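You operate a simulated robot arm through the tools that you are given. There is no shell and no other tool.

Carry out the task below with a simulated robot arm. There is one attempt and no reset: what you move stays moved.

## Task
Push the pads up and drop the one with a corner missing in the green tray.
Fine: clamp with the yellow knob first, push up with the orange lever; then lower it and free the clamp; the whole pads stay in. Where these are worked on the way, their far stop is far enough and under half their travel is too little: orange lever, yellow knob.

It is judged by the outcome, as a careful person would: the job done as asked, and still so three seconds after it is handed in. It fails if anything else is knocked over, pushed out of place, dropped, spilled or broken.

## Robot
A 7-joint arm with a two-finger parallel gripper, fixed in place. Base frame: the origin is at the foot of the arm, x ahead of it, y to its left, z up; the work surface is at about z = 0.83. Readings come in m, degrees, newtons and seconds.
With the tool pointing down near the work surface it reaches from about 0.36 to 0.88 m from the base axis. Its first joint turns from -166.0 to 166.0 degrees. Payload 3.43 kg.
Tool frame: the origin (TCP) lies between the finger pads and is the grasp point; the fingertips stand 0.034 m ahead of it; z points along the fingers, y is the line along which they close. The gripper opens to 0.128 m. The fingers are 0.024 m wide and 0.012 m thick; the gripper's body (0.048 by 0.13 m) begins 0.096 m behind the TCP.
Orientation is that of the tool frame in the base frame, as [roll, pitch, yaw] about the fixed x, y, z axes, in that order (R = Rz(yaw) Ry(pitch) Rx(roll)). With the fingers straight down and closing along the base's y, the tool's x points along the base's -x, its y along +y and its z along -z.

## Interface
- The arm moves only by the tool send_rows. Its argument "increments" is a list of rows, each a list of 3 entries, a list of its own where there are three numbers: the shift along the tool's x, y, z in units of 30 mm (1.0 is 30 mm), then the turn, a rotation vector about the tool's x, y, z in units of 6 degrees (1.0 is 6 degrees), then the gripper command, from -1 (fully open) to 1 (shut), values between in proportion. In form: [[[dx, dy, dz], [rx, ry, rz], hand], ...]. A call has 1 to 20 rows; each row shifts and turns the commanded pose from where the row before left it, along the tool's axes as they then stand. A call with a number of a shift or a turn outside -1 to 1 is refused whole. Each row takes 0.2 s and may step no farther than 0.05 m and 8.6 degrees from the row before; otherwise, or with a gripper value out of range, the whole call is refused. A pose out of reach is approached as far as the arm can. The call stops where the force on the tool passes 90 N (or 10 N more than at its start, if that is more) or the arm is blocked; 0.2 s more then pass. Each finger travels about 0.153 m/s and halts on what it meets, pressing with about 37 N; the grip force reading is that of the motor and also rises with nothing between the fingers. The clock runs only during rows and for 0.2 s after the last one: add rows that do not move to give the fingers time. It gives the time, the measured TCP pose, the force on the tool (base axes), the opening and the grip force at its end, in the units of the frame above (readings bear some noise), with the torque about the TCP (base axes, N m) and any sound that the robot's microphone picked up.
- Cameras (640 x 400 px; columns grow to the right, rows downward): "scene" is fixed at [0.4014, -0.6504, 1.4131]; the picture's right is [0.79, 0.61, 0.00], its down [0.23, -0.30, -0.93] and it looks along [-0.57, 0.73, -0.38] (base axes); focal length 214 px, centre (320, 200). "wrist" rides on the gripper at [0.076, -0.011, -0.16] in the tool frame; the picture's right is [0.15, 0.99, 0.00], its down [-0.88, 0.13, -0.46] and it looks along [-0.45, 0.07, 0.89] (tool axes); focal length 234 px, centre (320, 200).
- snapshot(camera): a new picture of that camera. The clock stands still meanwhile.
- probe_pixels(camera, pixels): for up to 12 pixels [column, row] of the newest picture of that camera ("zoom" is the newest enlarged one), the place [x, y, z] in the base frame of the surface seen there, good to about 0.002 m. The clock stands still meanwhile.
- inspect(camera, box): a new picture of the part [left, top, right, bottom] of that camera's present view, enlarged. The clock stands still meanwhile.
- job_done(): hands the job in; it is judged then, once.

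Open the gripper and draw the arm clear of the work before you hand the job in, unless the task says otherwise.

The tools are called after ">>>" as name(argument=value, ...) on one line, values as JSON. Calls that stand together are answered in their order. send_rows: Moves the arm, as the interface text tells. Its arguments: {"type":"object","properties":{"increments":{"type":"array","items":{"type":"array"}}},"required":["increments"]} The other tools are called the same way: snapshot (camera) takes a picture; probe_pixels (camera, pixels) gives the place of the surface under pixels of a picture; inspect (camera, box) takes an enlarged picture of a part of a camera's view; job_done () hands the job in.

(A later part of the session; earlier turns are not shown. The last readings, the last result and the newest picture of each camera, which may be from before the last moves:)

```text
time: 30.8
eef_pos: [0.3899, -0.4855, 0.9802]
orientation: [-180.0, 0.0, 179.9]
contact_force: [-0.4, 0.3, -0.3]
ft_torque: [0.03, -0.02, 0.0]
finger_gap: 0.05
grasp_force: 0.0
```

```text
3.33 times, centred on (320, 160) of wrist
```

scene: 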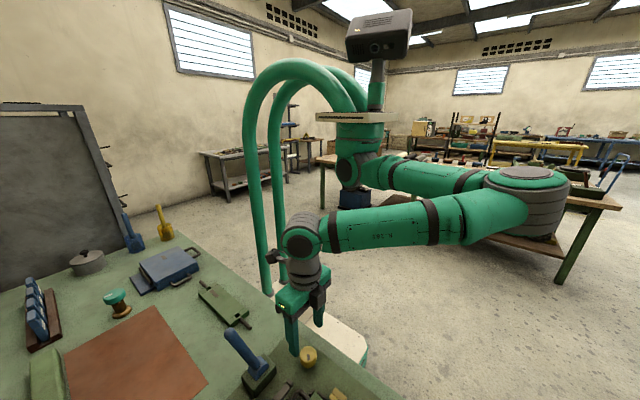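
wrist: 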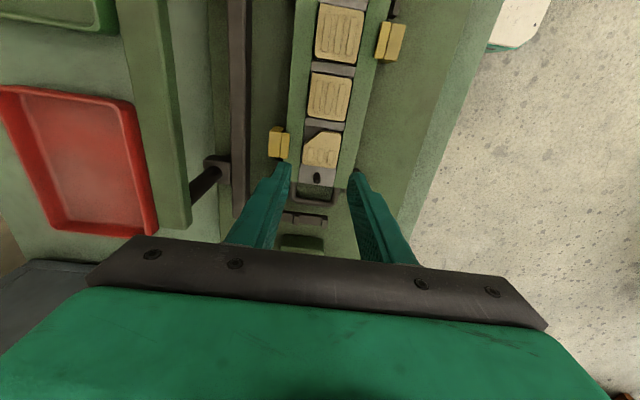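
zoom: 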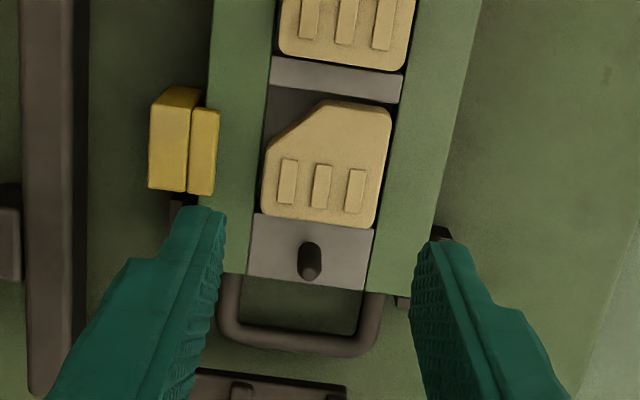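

A good close view: pad edges at zoom (263,185) and (388,150), yellow block inner edge (219,150). I probe these and the fingertips for exact alignment.

>>> probe_pixels(camera="zoom", pixels=[[267, 185], [383, 175], [386, 130], [320, 217], [340, 106], [217, 150], [213, 185], [205, 215], [445, 250], [267, 200], [378, 200], [237, 180]])

```text
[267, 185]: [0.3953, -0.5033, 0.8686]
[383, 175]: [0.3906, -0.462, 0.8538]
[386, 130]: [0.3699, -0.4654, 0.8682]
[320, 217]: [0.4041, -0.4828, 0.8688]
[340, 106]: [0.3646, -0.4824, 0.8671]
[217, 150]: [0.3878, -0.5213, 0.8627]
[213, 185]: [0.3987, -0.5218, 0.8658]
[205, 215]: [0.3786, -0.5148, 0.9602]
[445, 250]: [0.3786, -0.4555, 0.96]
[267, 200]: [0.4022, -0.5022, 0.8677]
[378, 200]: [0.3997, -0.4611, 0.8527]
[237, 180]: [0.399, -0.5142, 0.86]
```

Pad centre is y≈-0.484 and the block face is at -0.5215. I shift +2 mm in y and x, narrow to 47 mm, and descend to z≈0.92 for a check.

>>> send_rows(increments=[[[-0.07, 0.073, 0], [0, 0, 0], 0.266], [[0, 0, 0.7], [0, 0, 0], 0.266], [[0, 0, 0.7], [0, 0, 0], 0.266], [[0, 0, 0.6], [0, 0, 0], 0.266], [[0, 0, 0], [0, 0, 0], 0.266]])

>>> inspect(camera="wrist", box=[250, 90, 390, 210])

```text
time: 32.0
eef_pos: [0.3909, -0.484, 0.9191]
orientation: [179.9, 0.1, 179.9]
contact_force: [-0.1, 0.3, 0.3]
ft_torque: [0.01, 0.01, -0.01]
finger_gap: 0.0472
grasp_force: 0.1
```

```text
3.33 times, centred on (320, 150) of wrist
```

zoom: 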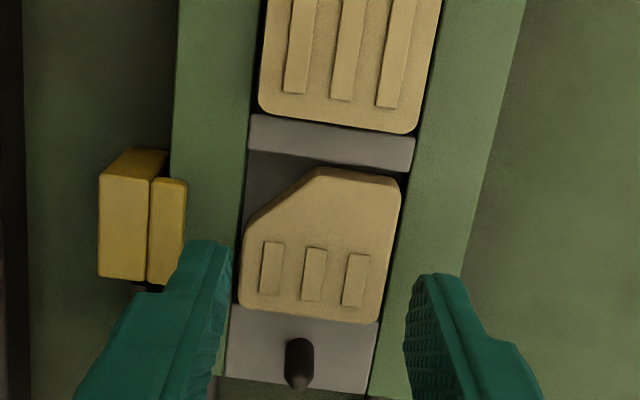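

Fingers line up on both sides of the pad, inside the yellow block. I descend the last 22 mm to z≈0.897 slowly.

>>> send_rows(increments=[[[0, 0, 0.37], [0, 0, 0], 0.266], [[0, 0, 0.37], [0, 0, 0], 0.266], [[0, 0, 0], [0, 0, 0], 0.266]])

>>> inspect(camera="wrist", box=[250, 90, 390, 210])

```text
time: 32.8
eef_pos: [0.3911, -0.4845, 0.8969]
orientation: [-180.0, 0.0, 179.9]
contact_force: [-0.2, 0.8, -0.3]
ft_torque: [-0.01, 0.01, 0.0]
finger_gap: 0.0471
grasp_force: 0.1
```

```text
3.33 times, centred on (320, 150) of wrist
```

zoom: 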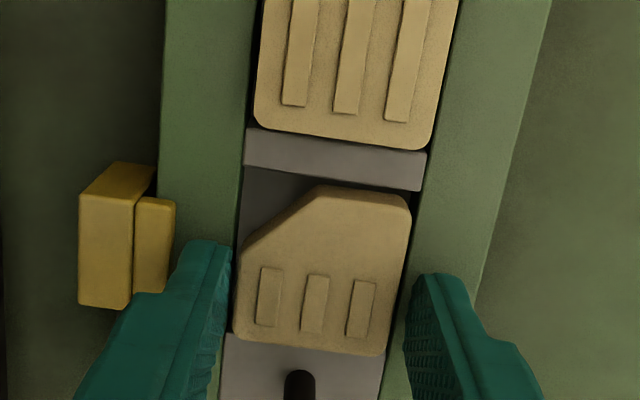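

No contact (forces ~0) and the fingers straddle the pad. I lower another 1.5 mm and close on the pad.

>>> send_rows(increments=[[[0, 0, 0.05], [0, 0, 0], 0.266], [[0, 0, 0], [0, 0, 0], 0.34], [[0, 0, 0], [0, 0, 0], 0.42], [[0, 0, 0], [0, 0, 0], 0.7], [[0, 0, 0], [0, 0, 0], 1], [[0, 0, 0], [0, 0, 0], 1]])

>>> inspect(camera="wrist", box=[250, 90, 390, 210])

```text
time: 34.2
eef_pos: [0.3937, -0.4839, 0.8963]
orientation: [-179.9, 0.0, -179.9]
contact_force: [-0.2, -2.0, 1.0]
ft_torque: [-0.01, -0.01, -0.04]
finger_gap: 0.0407
grasp_force: 37.1
```

```text
3.33 times, centred on (320, 150) of wrist
```

zoom: 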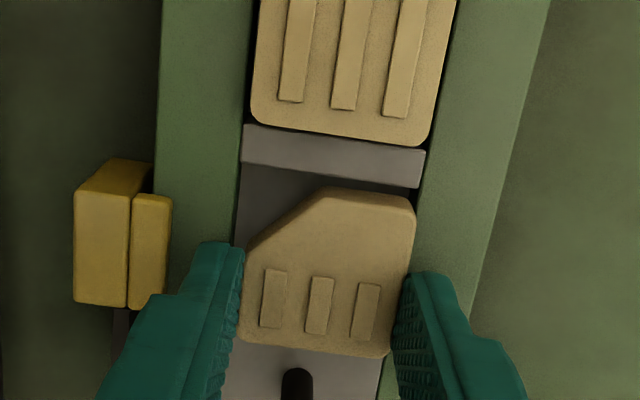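

The pad is held (gap 40.7 mm, 37 N). I lift straight up slowly, then faster to z≈1.08.

>>> send_rows(increments=[[[0, 0, -0.25], [0, 0, 0], 1], [[0, 0, -0.25], [0, 0, 0], 1], [[0, 0, -0.4], [0, 0, 0], 1], [[0, 0, -0.6], [0, 0, 0], 1], [[0, 0, -0.8], [0, 0, 0], 1], [[0, 0, -0.8], [0, 0, 0], 1], [[0, 0, -0.8], [0, 0, 0], 1], [[0, 0, -0.8], [0, 0, 0], 1], [[0, 0, -0.8], [0, 0, 0], 1]])

>>> snapshot(camera="wrist")

>>> snapshot(camera="scene")

```text
time: 36.2
eef_pos: [0.3932, -0.483, 1.0626]
orientation: [-180.0, 0.0, -180.0]
contact_force: [-0.6, -0.6, -0.1]
ft_torque: [0.01, 0.04, -0.03]
finger_gap: 0.0409
grasp_force: 36.8
```

```text
taken
```

wrist: 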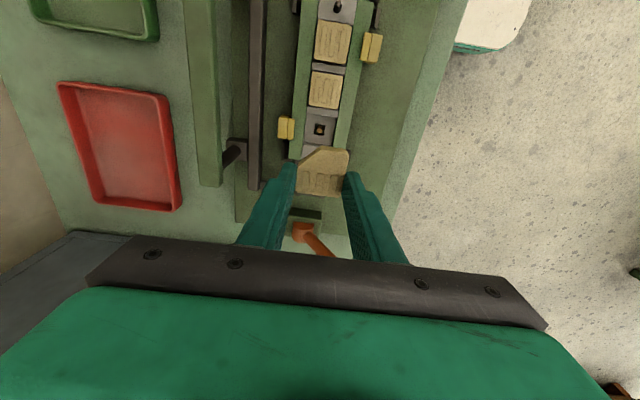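

```text
taken
```

scene: 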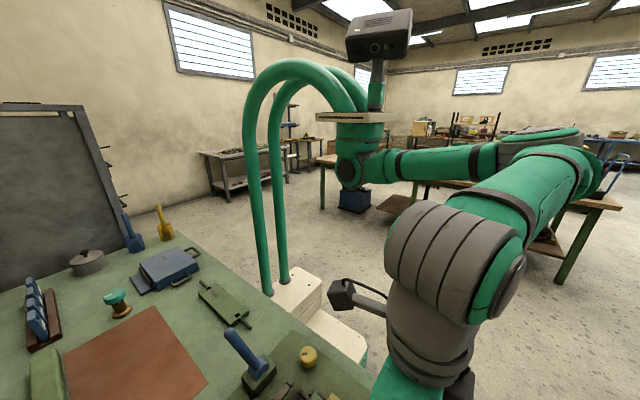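

The pad (wrist (322,170)) came out cleanly and the two whole pads stay in. I carry it at height toward the green tray, stopping at (0.22,-0.70,1.12) for a look.

>>> send_rows(increments=[[[0.36, -0.45, -0.24], [0, 0, 0], 1], [[0.72, -0.904, -0.24], [0, 0, 0], 1], [[0.72, -0.904, -0.24], [0, 0, 0], 1], [[0.72, -0.904, -0.24], [0, 0, 0], 1], [[0.72, -0.904, -0.24], [0, 0, 0], 1], [[0.72, -0.904, -0.24], [0, 0, 0], 1], [[0.72, -0.904, -0.24], [0, 0, 0], 1], [[0.72, -0.904, -0.24], [0, 0, 0], 1], [[0.36, -0.45, 0], [0, 0, 0], 1], [[0, 0, 0], [0, 0, 0], 1]])

>>> snapshot(camera="wrist")

>>> snapshot(camera="scene")

```text
time: 38.4
eef_pos: [0.2186, -0.7005, 1.1186]
orientation: [180.0, 0.0, 180.0]
contact_force: [0.7, 0.2, -1.0]
ft_torque: [0.02, -0.02, 0.03]
finger_gap: 0.0404
grasp_force: 36.5
```

```text
taken
```

wrist: 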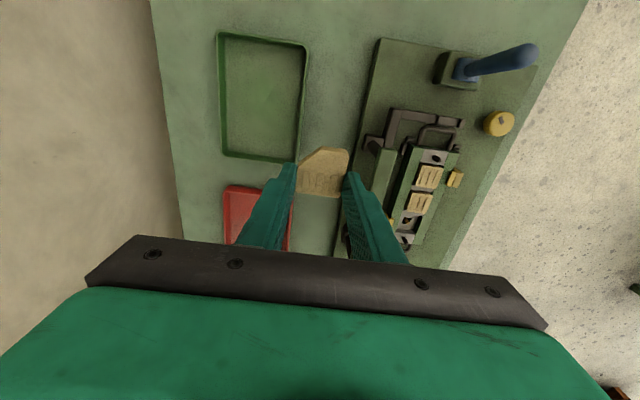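

```text
taken
```

scene: 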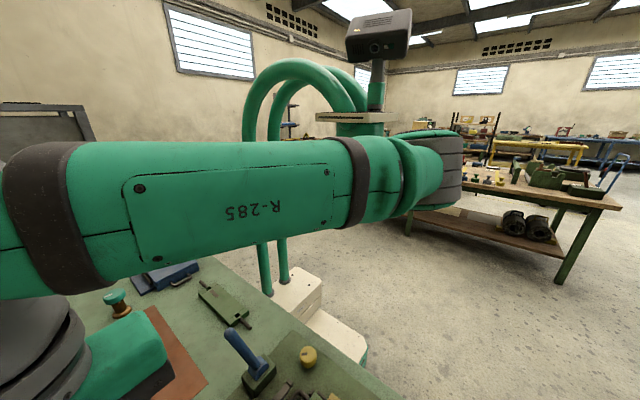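

The green tray is in view, corners about (219,33),(309,43),(303,163),(222,157). I probe its floor, rims and the surroundings.

>>> probe_pixels(camera="wrist", pixels=[[260, 100], [245, 140], [220, 35], [308, 45], [300, 100], [262, 158], [222, 100], [265, 38], [290, 140], [330, 120], [280, 60], [320, 170]])

>>> inspect(camera="wrist", box=[200, 20, 360, 220])

```text
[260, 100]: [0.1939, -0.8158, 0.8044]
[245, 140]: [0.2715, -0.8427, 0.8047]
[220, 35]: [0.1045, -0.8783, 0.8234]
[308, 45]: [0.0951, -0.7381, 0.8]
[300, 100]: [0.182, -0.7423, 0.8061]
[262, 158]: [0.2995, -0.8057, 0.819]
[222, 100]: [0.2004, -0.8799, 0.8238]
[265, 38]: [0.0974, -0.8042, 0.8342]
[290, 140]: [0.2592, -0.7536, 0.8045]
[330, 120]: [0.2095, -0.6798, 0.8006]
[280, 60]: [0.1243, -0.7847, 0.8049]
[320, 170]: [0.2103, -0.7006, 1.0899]
```

```text
2.00 times, centred on (280, 120) of wrist
```

zoom: 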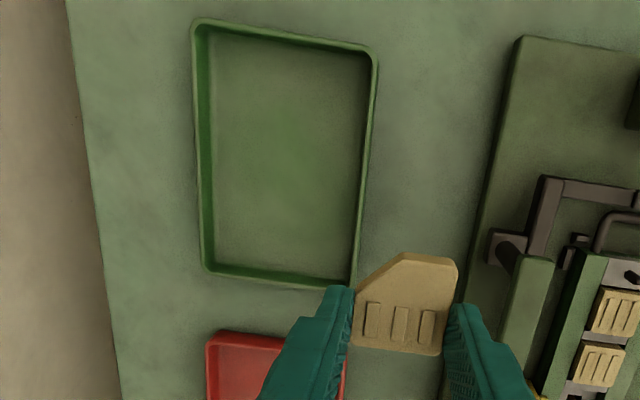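

The tray spans x 0.10–0.30, y -0.88–-0.74 with its floor at z=0.8045 and rim 0.834. I move over its middle (0.20,-0.808) and come down to z≈0.93.

>>> send_rows(increments=[[[0.155, -0.895, 0], [0, 0, 0], 1], [[0.155, -0.895, 0], [0, 0, 0], 1], [[0.155, -0.895, 0], [0, 0, 0], 1], [[0.155, -0.895, 0], [0, 0, 0], 1], [[0, 0, 0.9], [0, 0, 0], 1], [[0, 0, 0.9], [0, 0, 0], 1], [[0, 0, 0.9], [0, 0, 0], 1], [[0, 0, 0.9], [0, 0, 0], 1], [[0, 0, 0.9], [0, 0, 0], 1], [[0, 0, 0.9], [0, 0, 0], 1], [[0, 0, 0.9], [0, 0, 0], 1], [[0, 0, 0], [0, 0, 0], 1]])

>>> snapshot(camera="wrist")

```text
time: 41.0
eef_pos: [0.1982, -0.8001, 0.9294]
orientation: [180.0, 0.0, 179.9]
contact_force: [-0.1, 0.3, -0.2]
ft_torque: [-0.01, -0.03, -0.01]
finger_gap: 0.041
grasp_force: 37.0
out of reach, approached as far as the arm can: row 4
```

```text
taken
```

wrist: 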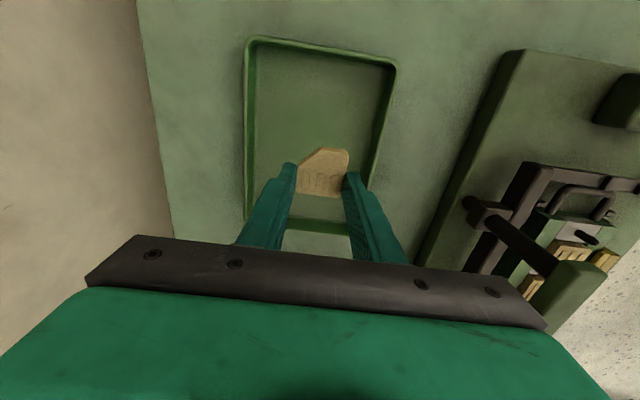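

The pad hangs over the tray floor with room at both walls (TCP y=-0.800). I lower to about z=0.865 slowly.

>>> send_rows(increments=[[[0, 0, 0.7], [0, 0, 0], 1], [[0, 0, 0.7], [0, 0, 0], 1], [[0, 0, 0.5], [0, 0, 0], 1], [[0, 0, 0.25], [0, 0, 0], 1], [[0, 0, 0], [0, 0, 0], 1]])

>>> snapshot(camera="wrist")

>>> inspect(camera="wrist", box=[240, 100, 400, 240])

```text
time: 42.2
eef_pos: [0.1994, -0.8, 0.8651]
orientation: [-179.9, -0.1, 179.9]
contact_force: [0.1, -0.3, -0.1]
ft_torque: [0.01, -0.02, -0.03]
finger_gap: 0.0408
grasp_force: 36.4
```

```text
taken
```

wrist: 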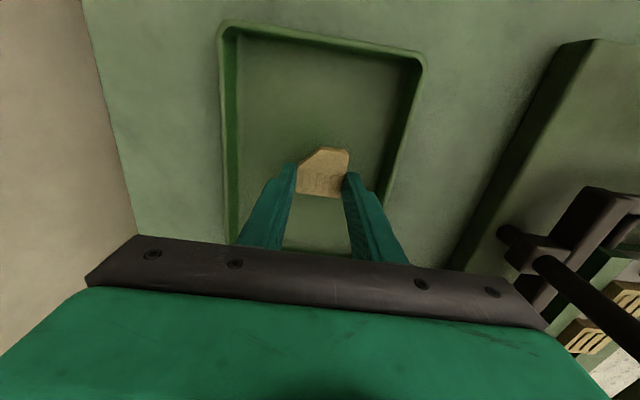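

```text
2.86 times, centred on (320, 170) of wrist
```

zoom: 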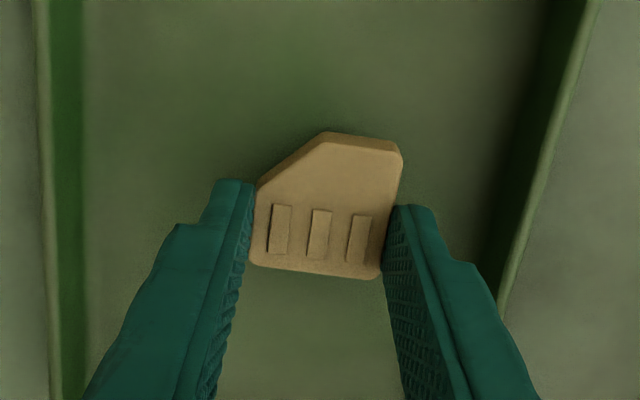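

No contact yet; the pad is a few mm above the tray floor. I lower in small steps to about z=0.847 and read the force.

>>> send_rows(increments=[[[0, 0, 0.2], [0, 0, 0], 1], [[0, 0, 0.2], [0, 0, 0], 1], [[0, 0, 0.2], [0, 0, 0], 1], [[0, 0, 0], [0, 0, 0], 1]])

>>> inspect(camera="wrist", box=[240, 100, 400, 240])

```text
time: 43.2
eef_pos: [0.1982, -0.8002, 0.8466]
orientation: [-180.0, -0.1, 179.9]
contact_force: [0.6, 0.0, -0.2]
ft_torque: [0.03, 0.0, -0.03]
finger_gap: 0.0406
grasp_force: 37.5
```

```text
2.86 times, centred on (320, 170) of wrist
```

zoom: 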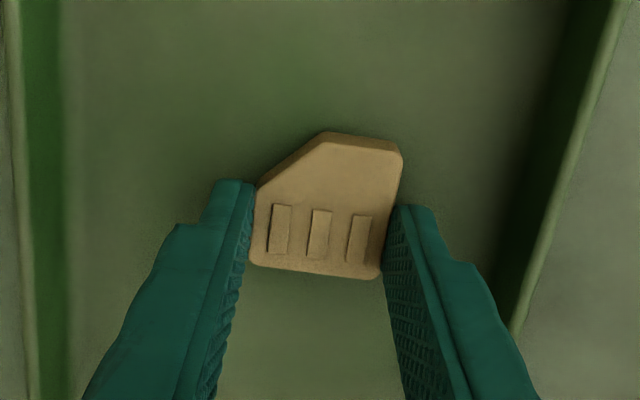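

Still no contact. I lower 4 mm more in 2 mm steps.

>>> send_rows(increments=[[[0, 0, 0.067], [0, 0, 0], 1], [[0, 0, 0.067], [0, 0, 0], 1], [[0, 0, 0], [0, 0, 0], 1]])

```text
time: 44.0
eef_pos: [0.1984, -0.7999, 0.8469]
orientation: [-179.8, 0.0, 180.0]
contact_force: [-1.5, 1.8, 30.4]
ft_torque: [0.34, 0.21, 0.03]
finger_gap: 0.0408
grasp_force: 36.9
```

Force 30 N upward: the pad is on the tray floor. I relieve by 3 mm, open gently to about 60 mm, and rise straight up.

>>> send_rows(increments=[[[0, 0, -0.11], [0, 0, 0], 1], [[0, 0, 0], [0, 0, 0], 0.3], [[0, 0, 0], [0, 0, 0], 0.1], [[0, 0, 0], [0, 0, 0], 0.06], [[0, 0, -0.4], [0, 0, 0], 0.06], [[0, 0, -0.8], [0, 0, 0], 0.06], [[0, 0, -1], [0, 0, 0], 0.06], [[0, 0, -1], [0, 0, 0], 0.06], [[0, 0, -1], [0, 0, 0], 0.06], [[0, 0, -1], [0, 0, 0], 0.06], [[0, 0, -1], [0, 0, 0], 0.06], [[0, 0, -1], [0, 0, 0], 0.06], [[0, 0, 0], [0, 0, 0], 0.06]])

>>> snapshot(camera="wrist")

```text
time: 46.8
eef_pos: [0.1972, -0.7998, 1.0634]
orientation: [-180.0, 0.0, 179.9]
contact_force: [0.1, -0.2, 0.8]
ft_torque: [0.01, 0.01, -0.02]
finger_gap: 0.0606
grasp_force: 0.0
```

```text
taken
```

wrist: 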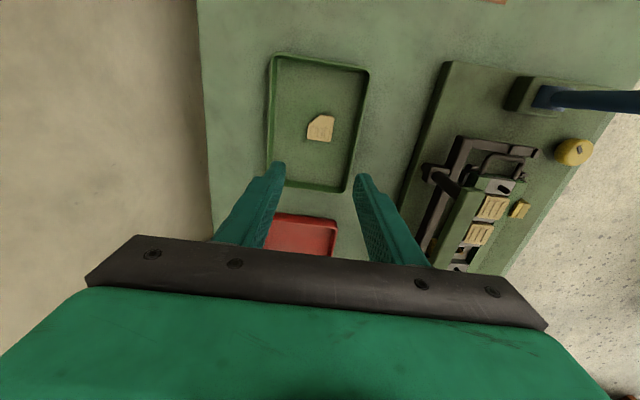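

The cut pad lies in the middle of the green tray (wrist (320,128)). I rise and travel back over the orange lever's leaned tip at (0.554,-0.394).

>>> send_rows(increments=[[[0, 0, -1], [0, 0, 0], -0.17], [[0, 0, -1], [0, 0, 0], -0.17], [[0, 0, -1], [0, 0, 0], -0.17], [[-0.85, 0.966, 0], [0, 0, 0], -0.17], [[-0.85, 0.966, 0], [0, 0, 0], -0.17], [[-0.85, 0.966, 0], [0, 0, 0], -0.17], [[-0.85, 0.966, 0], [0, 0, 0], -0.17], [[-0.85, 0.966, 0], [0, 0, 0], -0.17], [[-0.85, 0.966, 0], [0, 0, 0], -0.17], [[-0.85, 0.966, 0], [0, 0, 0], -0.17], [[-0.85, 0.966, 0], [0, 0, 0], -0.17], [[-0.85, 0.966, 0], [0, 0, 0], -0.17], [[-0.85, 0.966, 0], [0, 0, 0], -0.17], [[-0.85, 0.966, 0], [0, 0, 0], -0.17], [[-0.85, 0.966, 0], [0, 0, 0], -0.17], [[-0.85, 0.966, 0], [0, 0, 0], -0.17], [[-0.85, 0.966, 0], [0, 0, 0], -0.17], [[0, 0, 0], [0, 0, 0], -0.17]])

>>> snapshot(camera="wrist")

```text
time: 50.6
eef_pos: [0.6287, -0.5564, 1.1955]
orientation: [179.9, -0.1, 179.9]
contact_force: [-0.3, 1.4, -0.2]
ft_torque: [0.01, 0.0, -0.02]
finger_gap: 0.0748
grasp_force: 0.0
out of reach, approached as far as the arm can: row 3, 4, 5, 6, 7, 8, 9, 10, 11, 12, 13, 14, 15, 16, 17
```

```text
taken
```

wrist: 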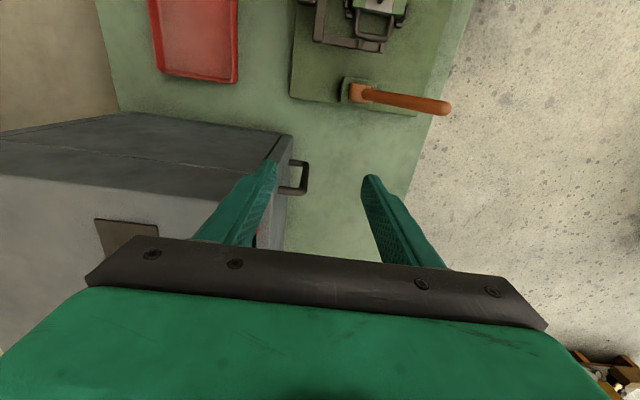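

The arm slid along its reach limit and ended at (0.629,-0.556,1.196), clear of everything. I correct toward the point above the lever tip and check the pose.

>>> send_rows(increments=[[[0.415, 0.9, 0.1], [0, 0, 0], -0.17], [[0.415, 0.9, 0.1], [0, 0, 0], -0.17], [[0.415, 0.9, 0.1], [0, 0, 0], -0.17], [[0, 0, 0], [0, 0, 0], -0.17]])

```text
time: 51.6
eef_pos: [0.64, -0.5393, 1.2028]
orientation: [180.0, 0.0, 179.9]
contact_force: [-0.4, 0.3, -0.1]
ft_torque: [-0.03, 0.0, -0.04]
finger_gap: 0.0748
grasp_force: 0.0
out of reach, approached as far as the arm can: row 1, 2, 3
```

The commanded pose should be inside reach, yet the arm still hangs at full stretch. I send a few still rows to see whether it converges.

>>> send_rows(increments=[[[0, 0, 0], [0, 0, 0], -0.17], [[0, 0, 0], [0, 0, 0], -0.17], [[0, 0, 0], [0, 0, 0], -0.17]])

>>> snapshot(camera="scene")

>>> snapshot(camera="wrist")

```text
time: 52.4
eef_pos: [0.6411, -0.5389, 1.2032]
orientation: [179.9, -0.1, 179.8]
contact_force: [0.2, -0.3, 0.5]
ft_torque: [-0.01, -0.01, 0.01]
finger_gap: 0.0747
grasp_force: 0.0
```

```text
taken
```

scene: 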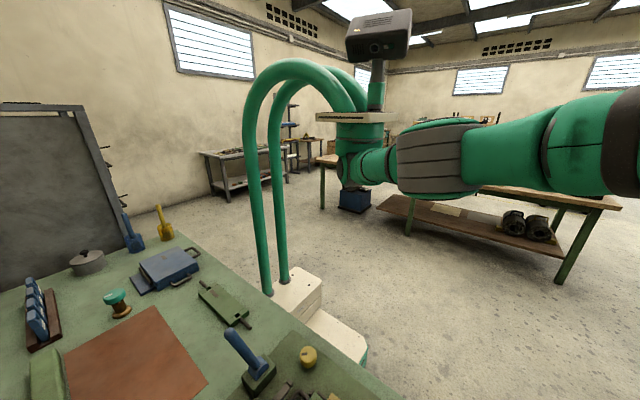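

```text
taken
```

wrist: 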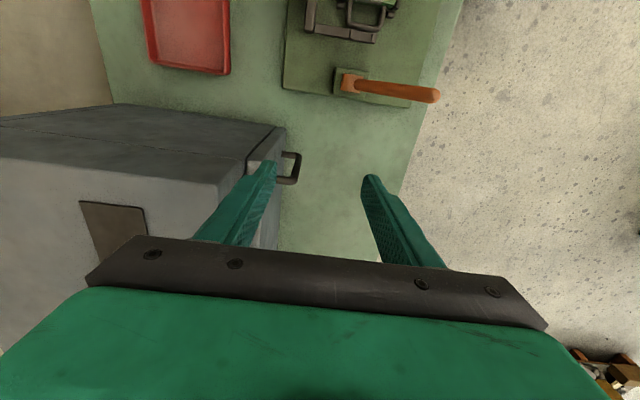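

The arm is stuck at full stretch (radial moves are not taken up). Descending worked to leave that limit over the tray, and below here is free space down to the grey box at z≈0.90, so I descend 60 mm.

>>> send_rows(increments=[[[0, 0, 0.6], [0, 0, 0], -0.17], [[0, 0, 0.7], [0, 0, 0], -0.17], [[0, 0, 0.7], [0, 0, 0], -0.17], [[0, 0, 0], [0, 0, 0], -0.17]])

```text
time: 53.4
eef_pos: [0.6519, -0.5466, 1.1447]
orientation: [179.9, 0.0, 179.9]
contact_force: [1.0, -0.7, -0.4]
ft_torque: [-0.02, 0.01, 0.02]
finger_gap: 0.0749
grasp_force: 0.1
out of reach, approached as far as the arm can: row 1, 2, 3
```

The arm slid down along its stretch limit to (0.652,-0.547,1.145). I test a plain inward (radial) move with larger steps, which is free of obstacles.

>>> send_rows(increments=[[[1.0, 0.84, 0], [0, 0, 0], -0.17], [[1.0, 0.84, 0], [0, 0, 0], -0.17], [[0, 0, 0], [0, 0, 0], -0.17]])

```text
time: 54.2
eef_pos: [0.6464, -0.5488, 1.1564]
orientation: [179.9, -0.1, 180.0]
contact_force: [-0.3, -0.1, 0.7]
ft_torque: [-0.03, 0.01, 0.0]
finger_gap: 0.0747
grasp_force: 0.0
out of reach, approached as far as the arm can: row 1, 2
```

Radial inward is refused as well. A wrist joint may be at its limit since the tray (where reach was first clipped), so I turn the tool +24° about its axis to relieve it and see if that is taken.

>>> send_rows(increments=[[[0, 0, 0], [0, 0, 1], -0.17], [[0, 0, 0], [0, 0, 1], -0.17], [[0, 0, 0], [0, 0, 1], -0.17], [[0, 0, 0], [0, 0, 1], -0.17], [[0, 0, 0], [0, 0, 0], -0.17]])

>>> snapshot(camera="scene")

```text
time: 55.4
eef_pos: [0.6476, -0.5489, 1.1568]
orientation: [-180.0, 0.0, 155.9]
contact_force: [0.2, -0.3, -0.3]
ft_torque: [0.0, -0.01, 0.03]
finger_gap: 0.0748
grasp_force: 0.0
```

```text
taken
```

scene: 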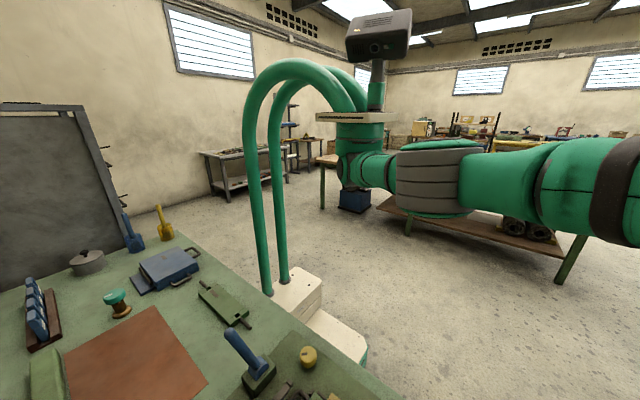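

The turn was taken without complaint. Now I try the inward move again in this orientation (base direction (-0.76,0.65)).

>>> send_rows(increments=[[[0.96, 0.28, 0], [0, 0, 0], -0.17], [[0.96, 0.28, 0], [0, 0, 0], -0.17], [[0, 0, 0], [0, 0, 0], -0.17]])

```text
time: 56.2
eef_pos: [0.6464, -0.5481, 1.166]
orientation: [179.9, 0.0, 156.0]
contact_force: [-0.9, 0.1, -0.7]
ft_torque: [-0.03, 0.0, 0.0]
finger_gap: 0.0751
grasp_force: 0.0
out of reach, approached as far as the arm can: row 1, 2
```

Still refused; the elbow may have gone just past straight, so that inward bending runs into its limit. I test an outward move (free space above the grey box) and see how far it goes.

>>> send_rows(increments=[[[-0.96, -0.28, 0], [0, 0, 0], -0.17], [[0, 0, 0], [0, 0, 0], -0.17]])

```text
time: 56.8
eef_pos: [0.6468, -0.5512, 1.1626]
orientation: [180.0, 0.0, 156.0]
contact_force: [-1.3, 0.2, -0.5]
ft_torque: [0.01, -0.02, 0.01]
finger_gap: 0.0749
grasp_force: 0.0
out of reach, approached as far as the arm can: row 1
```

Outward is refused too, so the elbow seems to sit exactly at straight. I push steadily along the true radial direction (inward and slightly down) for several rows; the path is clear even if it frees suddenly (fingertips stay above 1.05, lever tip 1.03).

>>> send_rows(increments=[[[1.0, 0.29, 0.25], [0, 0, 0], -0.17], [[1.0, 0.29, 0.25], [0, 0, 0], -0.17], [[1.0, 0.29, 0.25], [0, 0, 0], -0.17], [[1.0, 0.29, 0.25], [0, 0, 0], -0.17], [[1.0, 0.29, 0.25], [0, 0, 0], -0.17]])

```text
time: 58.0
eef_pos: [0.6446, -0.5497, 1.1621]
orientation: [179.9, -0.1, 155.8]
contact_force: [-0.8, -0.4, 0.3]
ft_torque: [0.0, 0.01, -0.03]
finger_gap: 0.0748
grasp_force: 0.1
out of reach, approached as far as the arm can: row 1, 2, 3, 4, 5
```

I alternate: three strong outward rows, then inward rows, to try to carry the elbow through its straight point; all of this is in free space.

>>> send_rows(increments=[[[-1.0, -0.29, -0.25], [0, 0, 0], -0.17], [[-1.0, -0.29, -0.25], [0, 0, 0], -0.17], [[-1.0, -0.29, -0.25], [0, 0, 0], -0.17], [[1.0, 0.29, 0.25], [0, 0, 0], -0.17], [[1.0, 0.29, 0.25], [0, 0, 0], -0.17]])

```text
time: 59.2
eef_pos: [0.6453, -0.5503, 1.1647]
orientation: [179.8, 0.0, 156.0]
contact_force: [-0.6, -0.1, 0.3]
ft_torque: [-0.03, 0.06, 0.02]
finger_gap: 0.0751
grasp_force: 0.2
out of reach, approached as far as the arm can: row 1, 2, 3, 4, 5
```

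Position moves alone don't bend the elbow, but a pitch of the tool would share motion with it. I swing the fingers toward the base by 30° about the arm's pitch axis while shifting along tool x; the space there is free.

>>> send_rows(increments=[[[0.9, 0.26, 0], [-0.282, 0.96, 0], -0.17], [[0.9, 0.26, 0], [-0.282, 0.96, 0], -0.17], [[0.9, 0.26, 0], [-0.282, 0.96, 0], -0.17], [[0.9, 0.26, 0], [-0.282, 0.96, 0], -0.17], [[0.9, 0.26, 0], [-0.282, 0.96, 0], -0.17]])

>>> snapshot(camera="scene")

```text
time: 60.4
eef_pos: [0.5395, -0.4641, 1.1887]
orientation: [170.7, -28.6, 158.3]
contact_force: [0.8, 0.7, -0.4]
ft_torque: [0.01, 0.08, 0.06]
finger_gap: 0.0748
grasp_force: 0.1
out of reach, approached as far as the arm can: row 2, 3, 4, 5
```

```text
taken
```

scene: 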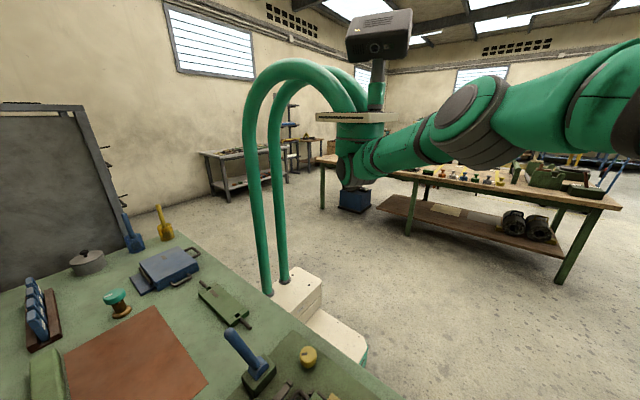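

The arm posture changed noticeably and the TCP is now at (0.540,-0.464,1.189). I tilt back in place a little to see whether the wrist can now come inward.

>>> send_rows(increments=[[[0, 0, 0], [0.282, -0.96, 0], -0.17], [[0, 0, 0], [0.282, -0.96, 0], -0.17], [[0, 0, 0], [0, 0, 0], -0.17]])

>>> snapshot(camera="scene")

```text
time: 61.2
eef_pos: [0.5375, -0.4638, 1.1771]
orientation: [174.7, -18.1, 156.7]
contact_force: [0.5, 0.4, 0.2]
ft_torque: [0.04, 0.02, 0.02]
finger_gap: 0.075
grasp_force: 0.1
```

```text
taken
```

scene: 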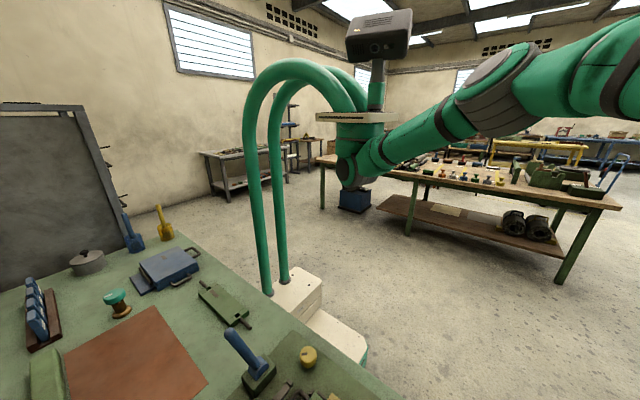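

That freed it: no reach complaint and the elbow is bending again. I finish tilting back to vertical in place.

>>> send_rows(increments=[[[0, 0, 0], [0.282, -0.96, 0], -0.17], [[0, 0, 0], [0.282, -0.96, 0], -0.17], [[0, 0, 0], [0.282, -0.96, 0], -0.17], [[0, 0, 0], [0.042, -0.144, 0], -0.17], [[0, 0, 0], [0, 0, 0], -0.17]])

>>> snapshot(camera="wrist")

```text
time: 62.4
eef_pos: [0.5372, -0.465, 1.1749]
orientation: [-179.5, -0.4, 156.0]
contact_force: [0.1, 0.0, 0.0]
ft_torque: [0.04, -0.03, -0.01]
finger_gap: 0.0748
grasp_force: 0.0
```

```text
taken
```

wrist: 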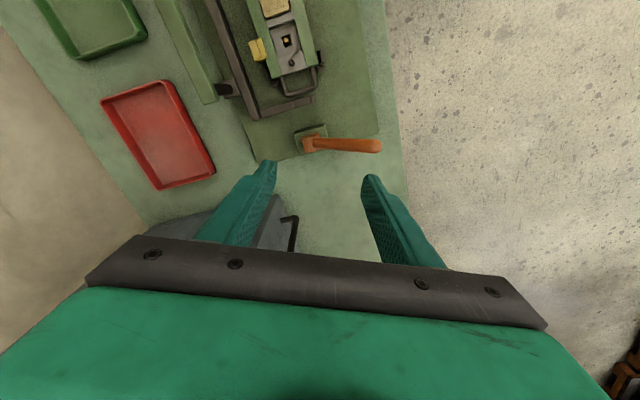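

Vertical again at (0.537,-0.465,1.175), lever still leaned at (345,145). I turn yaw back to 180.

>>> send_rows(increments=[[[0, 0, 0], [0, 0, -1], -0.17], [[0, 0, 0], [0, 0, -1], -0.17], [[0, 0, 0], [0, 0, -1], -0.17], [[0, 0, 0], [0, 0, -1], -0.17], [[0, 0, 0], [0, 0, 0], -0.17]])

>>> snapshot(camera="wrist")

```text
time: 63.6
eef_pos: [0.5393, -0.465, 1.1887]
orientation: [-179.4, 0.8, 180.0]
contact_force: [-0.1, 0.4, 0.5]
ft_torque: [0.0, 0.0, 0.01]
finger_gap: 0.0751
grasp_force: 0.1
```

```text
taken
```

wrist: 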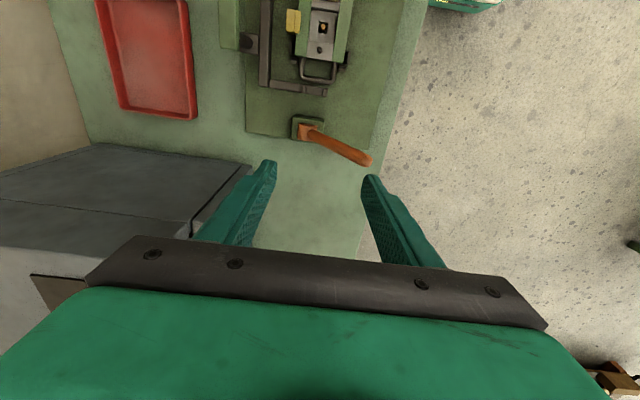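

Yaw is back at 180. I move to above the leaned lever tip (0.554,-0.394) and lower to about z=1.15.

>>> send_rows(increments=[[[-0.17, 0.79, 0.3], [0, 0, 0], -0.17], [[-0.17, 0.79, 0.3], [0, 0, 0], -0.17], [[-0.17, 0.79, 0.3], [0, 0, 0], -0.17], [[0, 0, 0], [0, 0, 0], -0.17]])

>>> snapshot(camera="wrist")

```text
time: 64.6
eef_pos: [0.5543, -0.3932, 1.1606]
orientation: [-179.4, 0.7, 180.0]
contact_force: [0.3, -0.1, 0.9]
ft_torque: [0.01, 0.0, -0.01]
finger_gap: 0.0749
grasp_force: 0.1
```

```text
taken
```

wrist: 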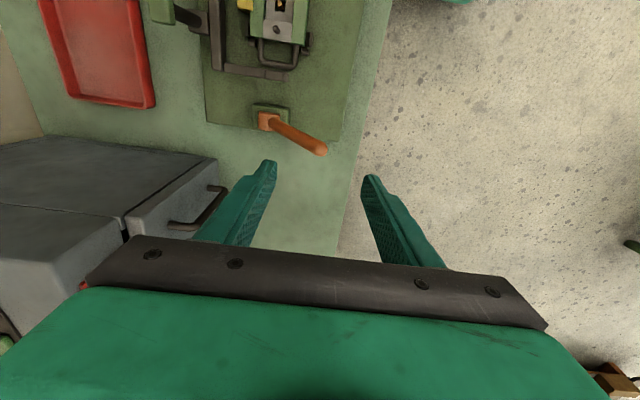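

Positioned as before. I widen to ~96 mm and lower the fingers astride the leaned lever to z≈1.018.

>>> send_rows(increments=[[[0, 0, 0.9], [0, 0, 0], -0.5], [[0, 0, 0.9], [0, 0, 0], -0.5], [[0, 0, 0.9], [0, 0, 0], -0.5], [[0, 0, 0.9], [0, 0, 0], -0.5], [[0, 0, 0.9], [0, 0, 0], -0.5], [[0, 0, 0.25], [0, 0, 0], -0.5], [[0, 0, 0], [0, 0, 0], -0.5]])

>>> snapshot(camera="wrist")

```text
time: 66.2
eef_pos: [0.5554, -0.3958, 1.0178]
orientation: [-179.3, 0.7, 179.9]
contact_force: [-0.3, 0.7, 0.0]
ft_torque: [-0.01, 0.0, 0.02]
finger_gap: 0.0961
grasp_force: 0.1
```

```text
taken
```

wrist: 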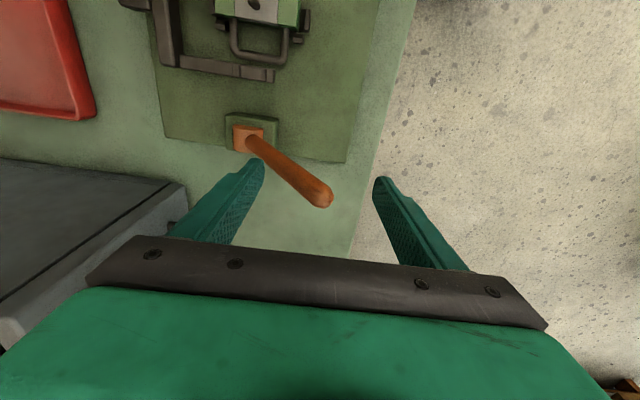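

The lever stands between the fingers, no contact. I push toward -y by 90 mm to bring it back past upright.

>>> send_rows(increments=[[[0, -0.6, 0], [0, 0, 0], -0.5], [[0, -0.6, 0], [0, 0, 0], -0.5], [[0, -0.6, 0], [0, 0, 0], -0.5], [[0, -0.6, 0], [0, 0, 0], -0.5], [[0, -0.6, 0], [0, 0, 0], -0.5]])

>>> snapshot(camera="wrist")

```text
time: 67.4
eef_pos: [0.5572, -0.4837, 1.0186]
orientation: [-179.3, 0.7, 180.0]
contact_force: [0.3, 0.8, -0.8]
ft_torque: [-0.02, -0.02, -0.03]
finger_gap: 0.096
grasp_force: 0.1
```

```text
taken
```

wrist: 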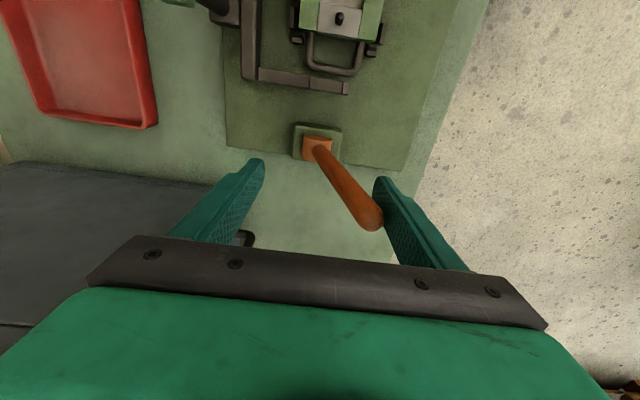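

The lever now follows against the right finger at (378,215). I push on another 54 mm toward -y.

>>> send_rows(increments=[[[0, -0.6, 0], [0, 0, 0], -0.5], [[0, -0.6, 0], [0, 0, 0], -0.5], [[0, -0.6, 0], [0, 0, 0], -0.5]])

>>> snapshot(camera="wrist")

```text
time: 68.2
eef_pos: [0.5548, -0.5395, 1.0206]
orientation: [-179.4, 0.7, 179.9]
contact_force: [0.5, 1.6, 0.0]
ft_torque: [0.06, 0.01, 0.0]
finger_gap: 0.0964
grasp_force: 0.2
```

```text
taken
```

wrist: 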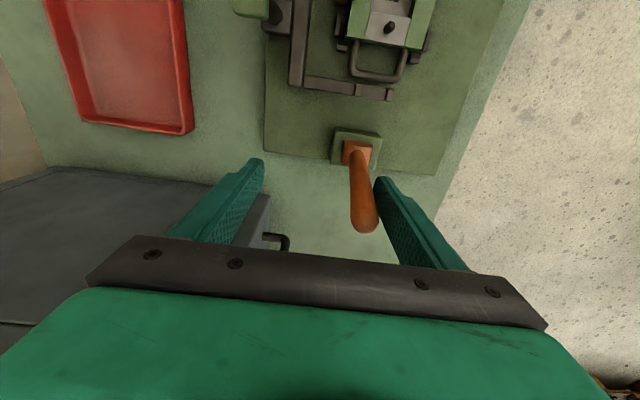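

The lever is about upright, leaning slightly to -y. I push on in smaller steps to find the rest stop.

>>> send_rows(increments=[[[0, -0.3, 0], [0, 0, 0], -0.5], [[0, -0.3, 0], [0, 0, 0], -0.5], [[0, 0, 0], [0, 0, 0], -0.5]])

>>> snapshot(camera="wrist")

```text
time: 69.0
eef_pos: [0.5559, -0.5562, 1.0199]
orientation: [-179.4, 0.6, 180.0]
contact_force: [0.4, 0.8, -0.3]
ft_torque: [0.02, 0.01, -0.01]
finger_gap: 0.096
grasp_force: 0.0
```

```text
taken
```

wrist: 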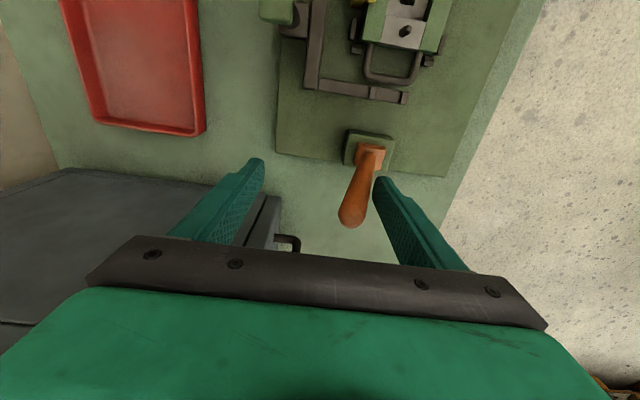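

Force still tiny; the lever leans to -y now. I push 12 mm more in 6 mm steps.

>>> send_rows(increments=[[[0, -0.2, 0], [0, 0, 0], -0.5], [[0, -0.2, 0], [0, 0, 0], -0.5], [[0, 0, 0], [0, 0, 0], -0.5]])

>>> snapshot(camera="wrist")

```text
time: 69.8
eef_pos: [0.5562, -0.5668, 1.0204]
orientation: [-179.6, 0.6, -179.8]
contact_force: [-5.4, 24.6, 3.5]
ft_torque: [0.94, 0.37, 0.53]
finger_gap: 0.1104
grasp_force: 12.7
```

```text
taken
```

wrist: 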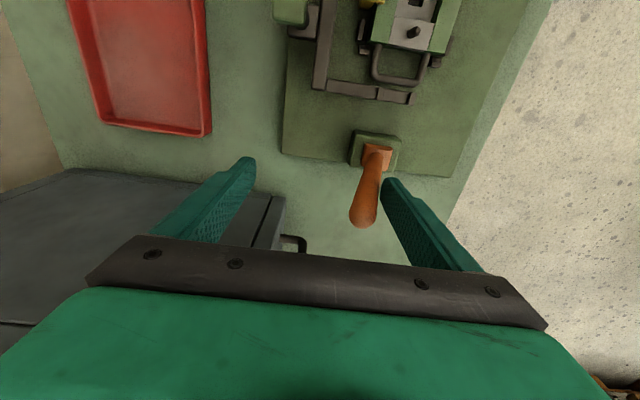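

24.6 N and the finger was pushed back: the lever is at its rest stop. I back off +y 18 mm and rise.

>>> send_rows(increments=[[[0, 0.3, 0], [0, 0, 0], -0.5], [[0, 0.3, 0], [0, 0, 0], -0.5], [[0, 0, 0], [0, 0, 0], -0.5], [[0, 0, -0.5], [0, 0, 0], -0.5], [[0, 0, -1], [0, 0, 0], -0.5], [[0, 0, -1], [0, 0, 0], -0.5], [[0, 0, -1], [0, 0, 0], -0.5], [[0, 0, -0.8], [0, 0, 0], -0.5]])

>>> snapshot(camera="wrist")

```text
time: 71.6
eef_pos: [0.5533, -0.548, 1.1481]
orientation: [-179.4, 0.7, -180.0]
contact_force: [0.1, 0.6, -0.4]
ft_torque: [0.01, 0.02, 0.0]
finger_gap: 0.0961
grasp_force: 0.0
```

```text
taken
```

wrist: 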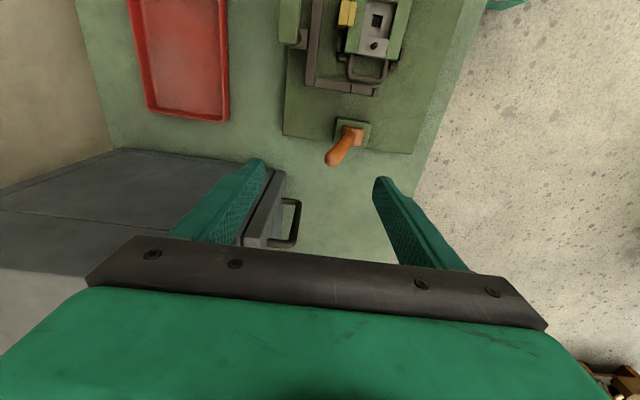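

The lever leans at its original rest side. I move inward over the cassette to verify the remaining pads are down.

>>> send_rows(increments=[[[1, 0.36, -0.15], [0, 0, 0], -0.5], [[1, 0.36, -0.15], [0, 0, 0], -0.5], [[1, 0.36, -0.15], [0, 0, 0], -0.5], [[1, 0.36, -0.15], [0, 0, 0], -0.5], [[1, 0.36, -0.15], [0, 0, 0], -0.5], [[1, 0.36, -0.15], [0, 0, 0], -0.5], [[1, 0.36, -0.15], [0, 0, 0], -0.5], [[1, 0.36, -0.15], [0, 0, 0], -0.5], [[1, 0.36, -0.15], [0, 0, 0], -0.5], [[0, 0, 0], [0, 0, 0], -0.5]])

>>> snapshot(camera="wrist")

>>> inspect(camera="wrist", box=[240, 50, 370, 220])

```text
time: 73.8
eef_pos: [0.283, -0.4511, 1.1858]
orientation: [-179.4, 0.7, -179.9]
contact_force: [0.3, 0.2, -0.2]
ft_torque: [0.01, 0.0, -0.01]
finger_gap: 0.0959
grasp_force: 0.2
```

```text
taken
```

wrist: 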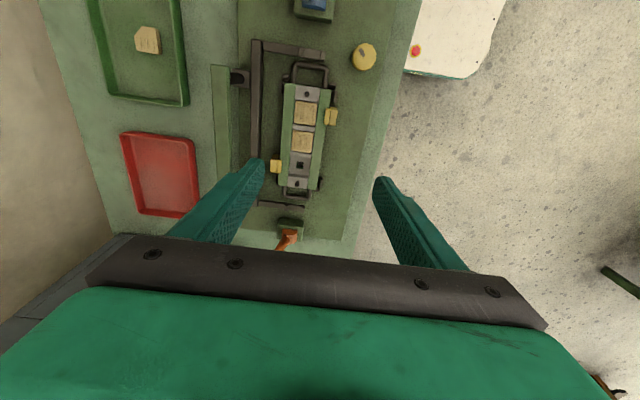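

```text
2.35 times, centred on (305, 135) of wrist
```

zoom: 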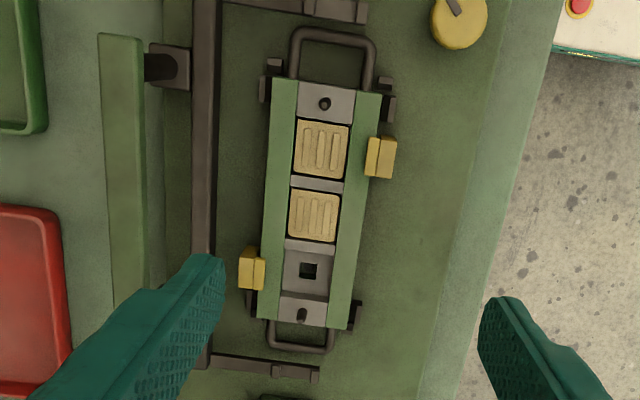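

The two whole pads look seated and the third pocket is empty. I probe the pad heights, the orange lever's tip and the pad in the tray.

>>> probe_pixels(camera="wrist", pixels=[[306, 113], [302, 141], [286, 108], [299, 166], [145, 40], [364, 57], [285, 243], [292, 228], [331, 116], [276, 166]])

```text
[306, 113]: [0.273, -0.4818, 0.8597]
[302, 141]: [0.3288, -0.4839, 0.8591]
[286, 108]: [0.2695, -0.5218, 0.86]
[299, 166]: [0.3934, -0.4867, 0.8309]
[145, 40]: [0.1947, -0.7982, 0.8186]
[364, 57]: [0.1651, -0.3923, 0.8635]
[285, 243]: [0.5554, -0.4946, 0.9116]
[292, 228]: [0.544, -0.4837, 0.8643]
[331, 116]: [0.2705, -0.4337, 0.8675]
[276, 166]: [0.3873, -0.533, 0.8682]
```

The whole pads are down at 0.859, the same as at the start, and the cut pad is in the tray at (0.195,-0.798). I now go above the knob and turn the tool to yaw ≈84 so I can free the clamp by turning counterclockwise.

>>> send_rows(increments=[[[0.995, 0.484, 0.7], [0, 0, 0], -0.17], [[0.995, 0.484, 0.7], [0, 0, 0], -0.17], [[0.995, 0.484, 0.7], [0, 0, 0], -0.17], [[0.995, 0.484, 0.7], [0, 0, 0], -0.17], [[0, 0, 0], [0, 0, 1], -0.17], [[0, 0, 0], [0, 0, 1], -0.17], [[0, 0, 0], [0, 0, 1], -0.17], [[0, 0, 0], [0, 0, 1], -0.17], [[0, 0, 0], [0, 0, 1], -0.17], [[0, 0, 0], [0, 0, 1], -0.17], [[0, 0, 0], [0, 0, 1], -0.17], [[0, 0, 0], [0, 0, 1], -0.17], [[0, 0, 0], [0, 0, 1], -0.17], [[0, 0, 0], [0, 0, 1], -0.17], [[0, 0, 0], [0, 0, 1], -0.17], [[0, 0, 0], [0, 0, 1], -0.17], [[0, 0, 0], [0, 0, 1], -0.17], [[0, 0, 0], [0, 0, 1], -0.17], [[0, 0, 0], [0, 0, 1], -0.17], [[0, 0, 0], [0, 0, 1], -0.17]])

>>> snapshot(camera="wrist")

>>> snapshot(camera="scene")

```text
time: 78.0
eef_pos: [0.1654, -0.3935, 1.0978]
orientation: [179.4, 0.5, 84.0]
contact_force: [0.1, 0.1, -0.1]
ft_torque: [0.04, 0.01, 0.04]
finger_gap: 0.075
grasp_force: 0.0
```

```text
taken
```

wrist: 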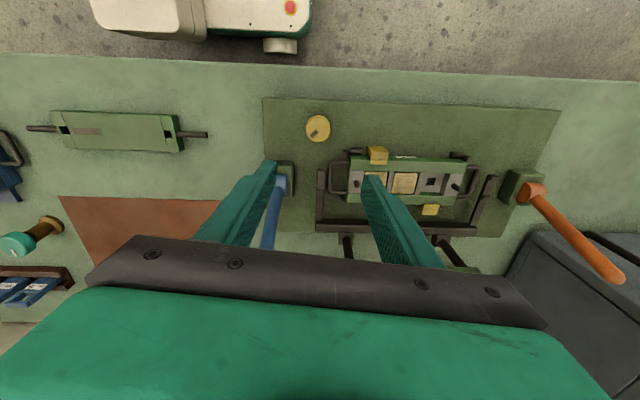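

```text
taken
```

scene: 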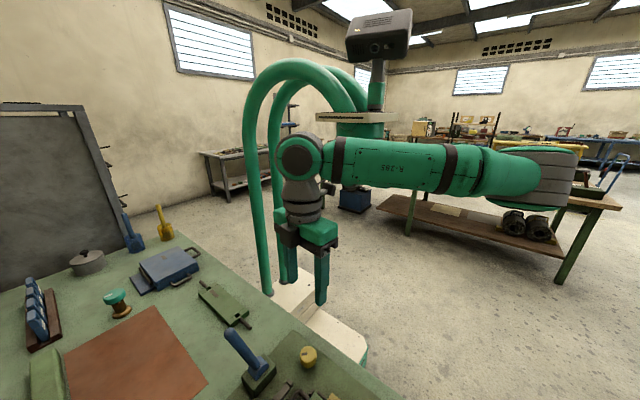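

The tool is over the knob with the fingers closing along x. I descend in two stages to z≈0.869 and close on the knob.

>>> send_rows(increments=[[[0, -0.04, 1], [0, 0, 0], -0.17], [[0, 0, 1], [0, 0, 0], -0.17], [[0, 0, 1], [0, 0, 0], -0.17], [[0, 0, 1], [0, 0, 0], -0.17], [[0, 0, 1], [0, 0, 0], -0.17], [[0, 0, 0], [0, 0, 0], -0.17]])

>>> snapshot(camera="wrist")

```text
time: 79.4
eef_pos: [0.1654, -0.3959, 0.948]
orientation: [179.2, 0.5, 83.9]
contact_force: [0.2, 0.3, -0.3]
ft_torque: [0.01, 0.02, 0.02]
finger_gap: 0.0748
grasp_force: 0.2
```

```text
taken
```

wrist: 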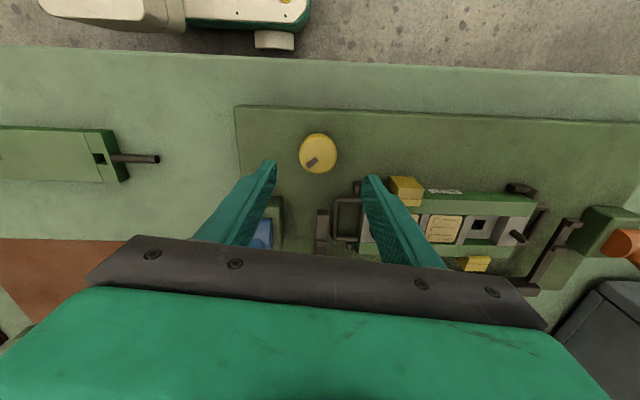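

A small drift in y; I correct by +3 mm and descend the last 79 mm, then close.

>>> send_rows(increments=[[[0.1, -0.04, 0.9], [0, 0, 0], -0.17], [[0.03, 0, 0.9], [0, 0, 0], -0.17], [[0.03, 0, 0.83], [0, 0, 0], -0.17], [[0, 0, 0], [0, 0, 0], -0.17], [[0, 0, 0], [0, 0, 0], 0.3], [[0, 0, 0], [0, 0, 0], 1], [[0, 0, 0], [0, 0, 0], 1]])

>>> inspect(camera="wrist", box=[260, 120, 380, 240])

```text
time: 81.0
eef_pos: [0.1662, -0.3902, 0.8695]
orientation: [179.4, 0.5, 83.7]
contact_force: [-17.3, 1.6, -12.4]
ft_torque: [-0.78, 1.39, 0.0]
finger_gap: 0.0418
grasp_force: 45.4
```

```text
3.33 times, centred on (320, 180) of wrist
```

zoom: 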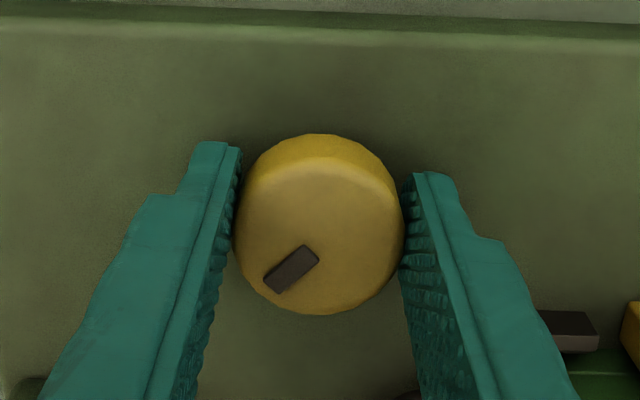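

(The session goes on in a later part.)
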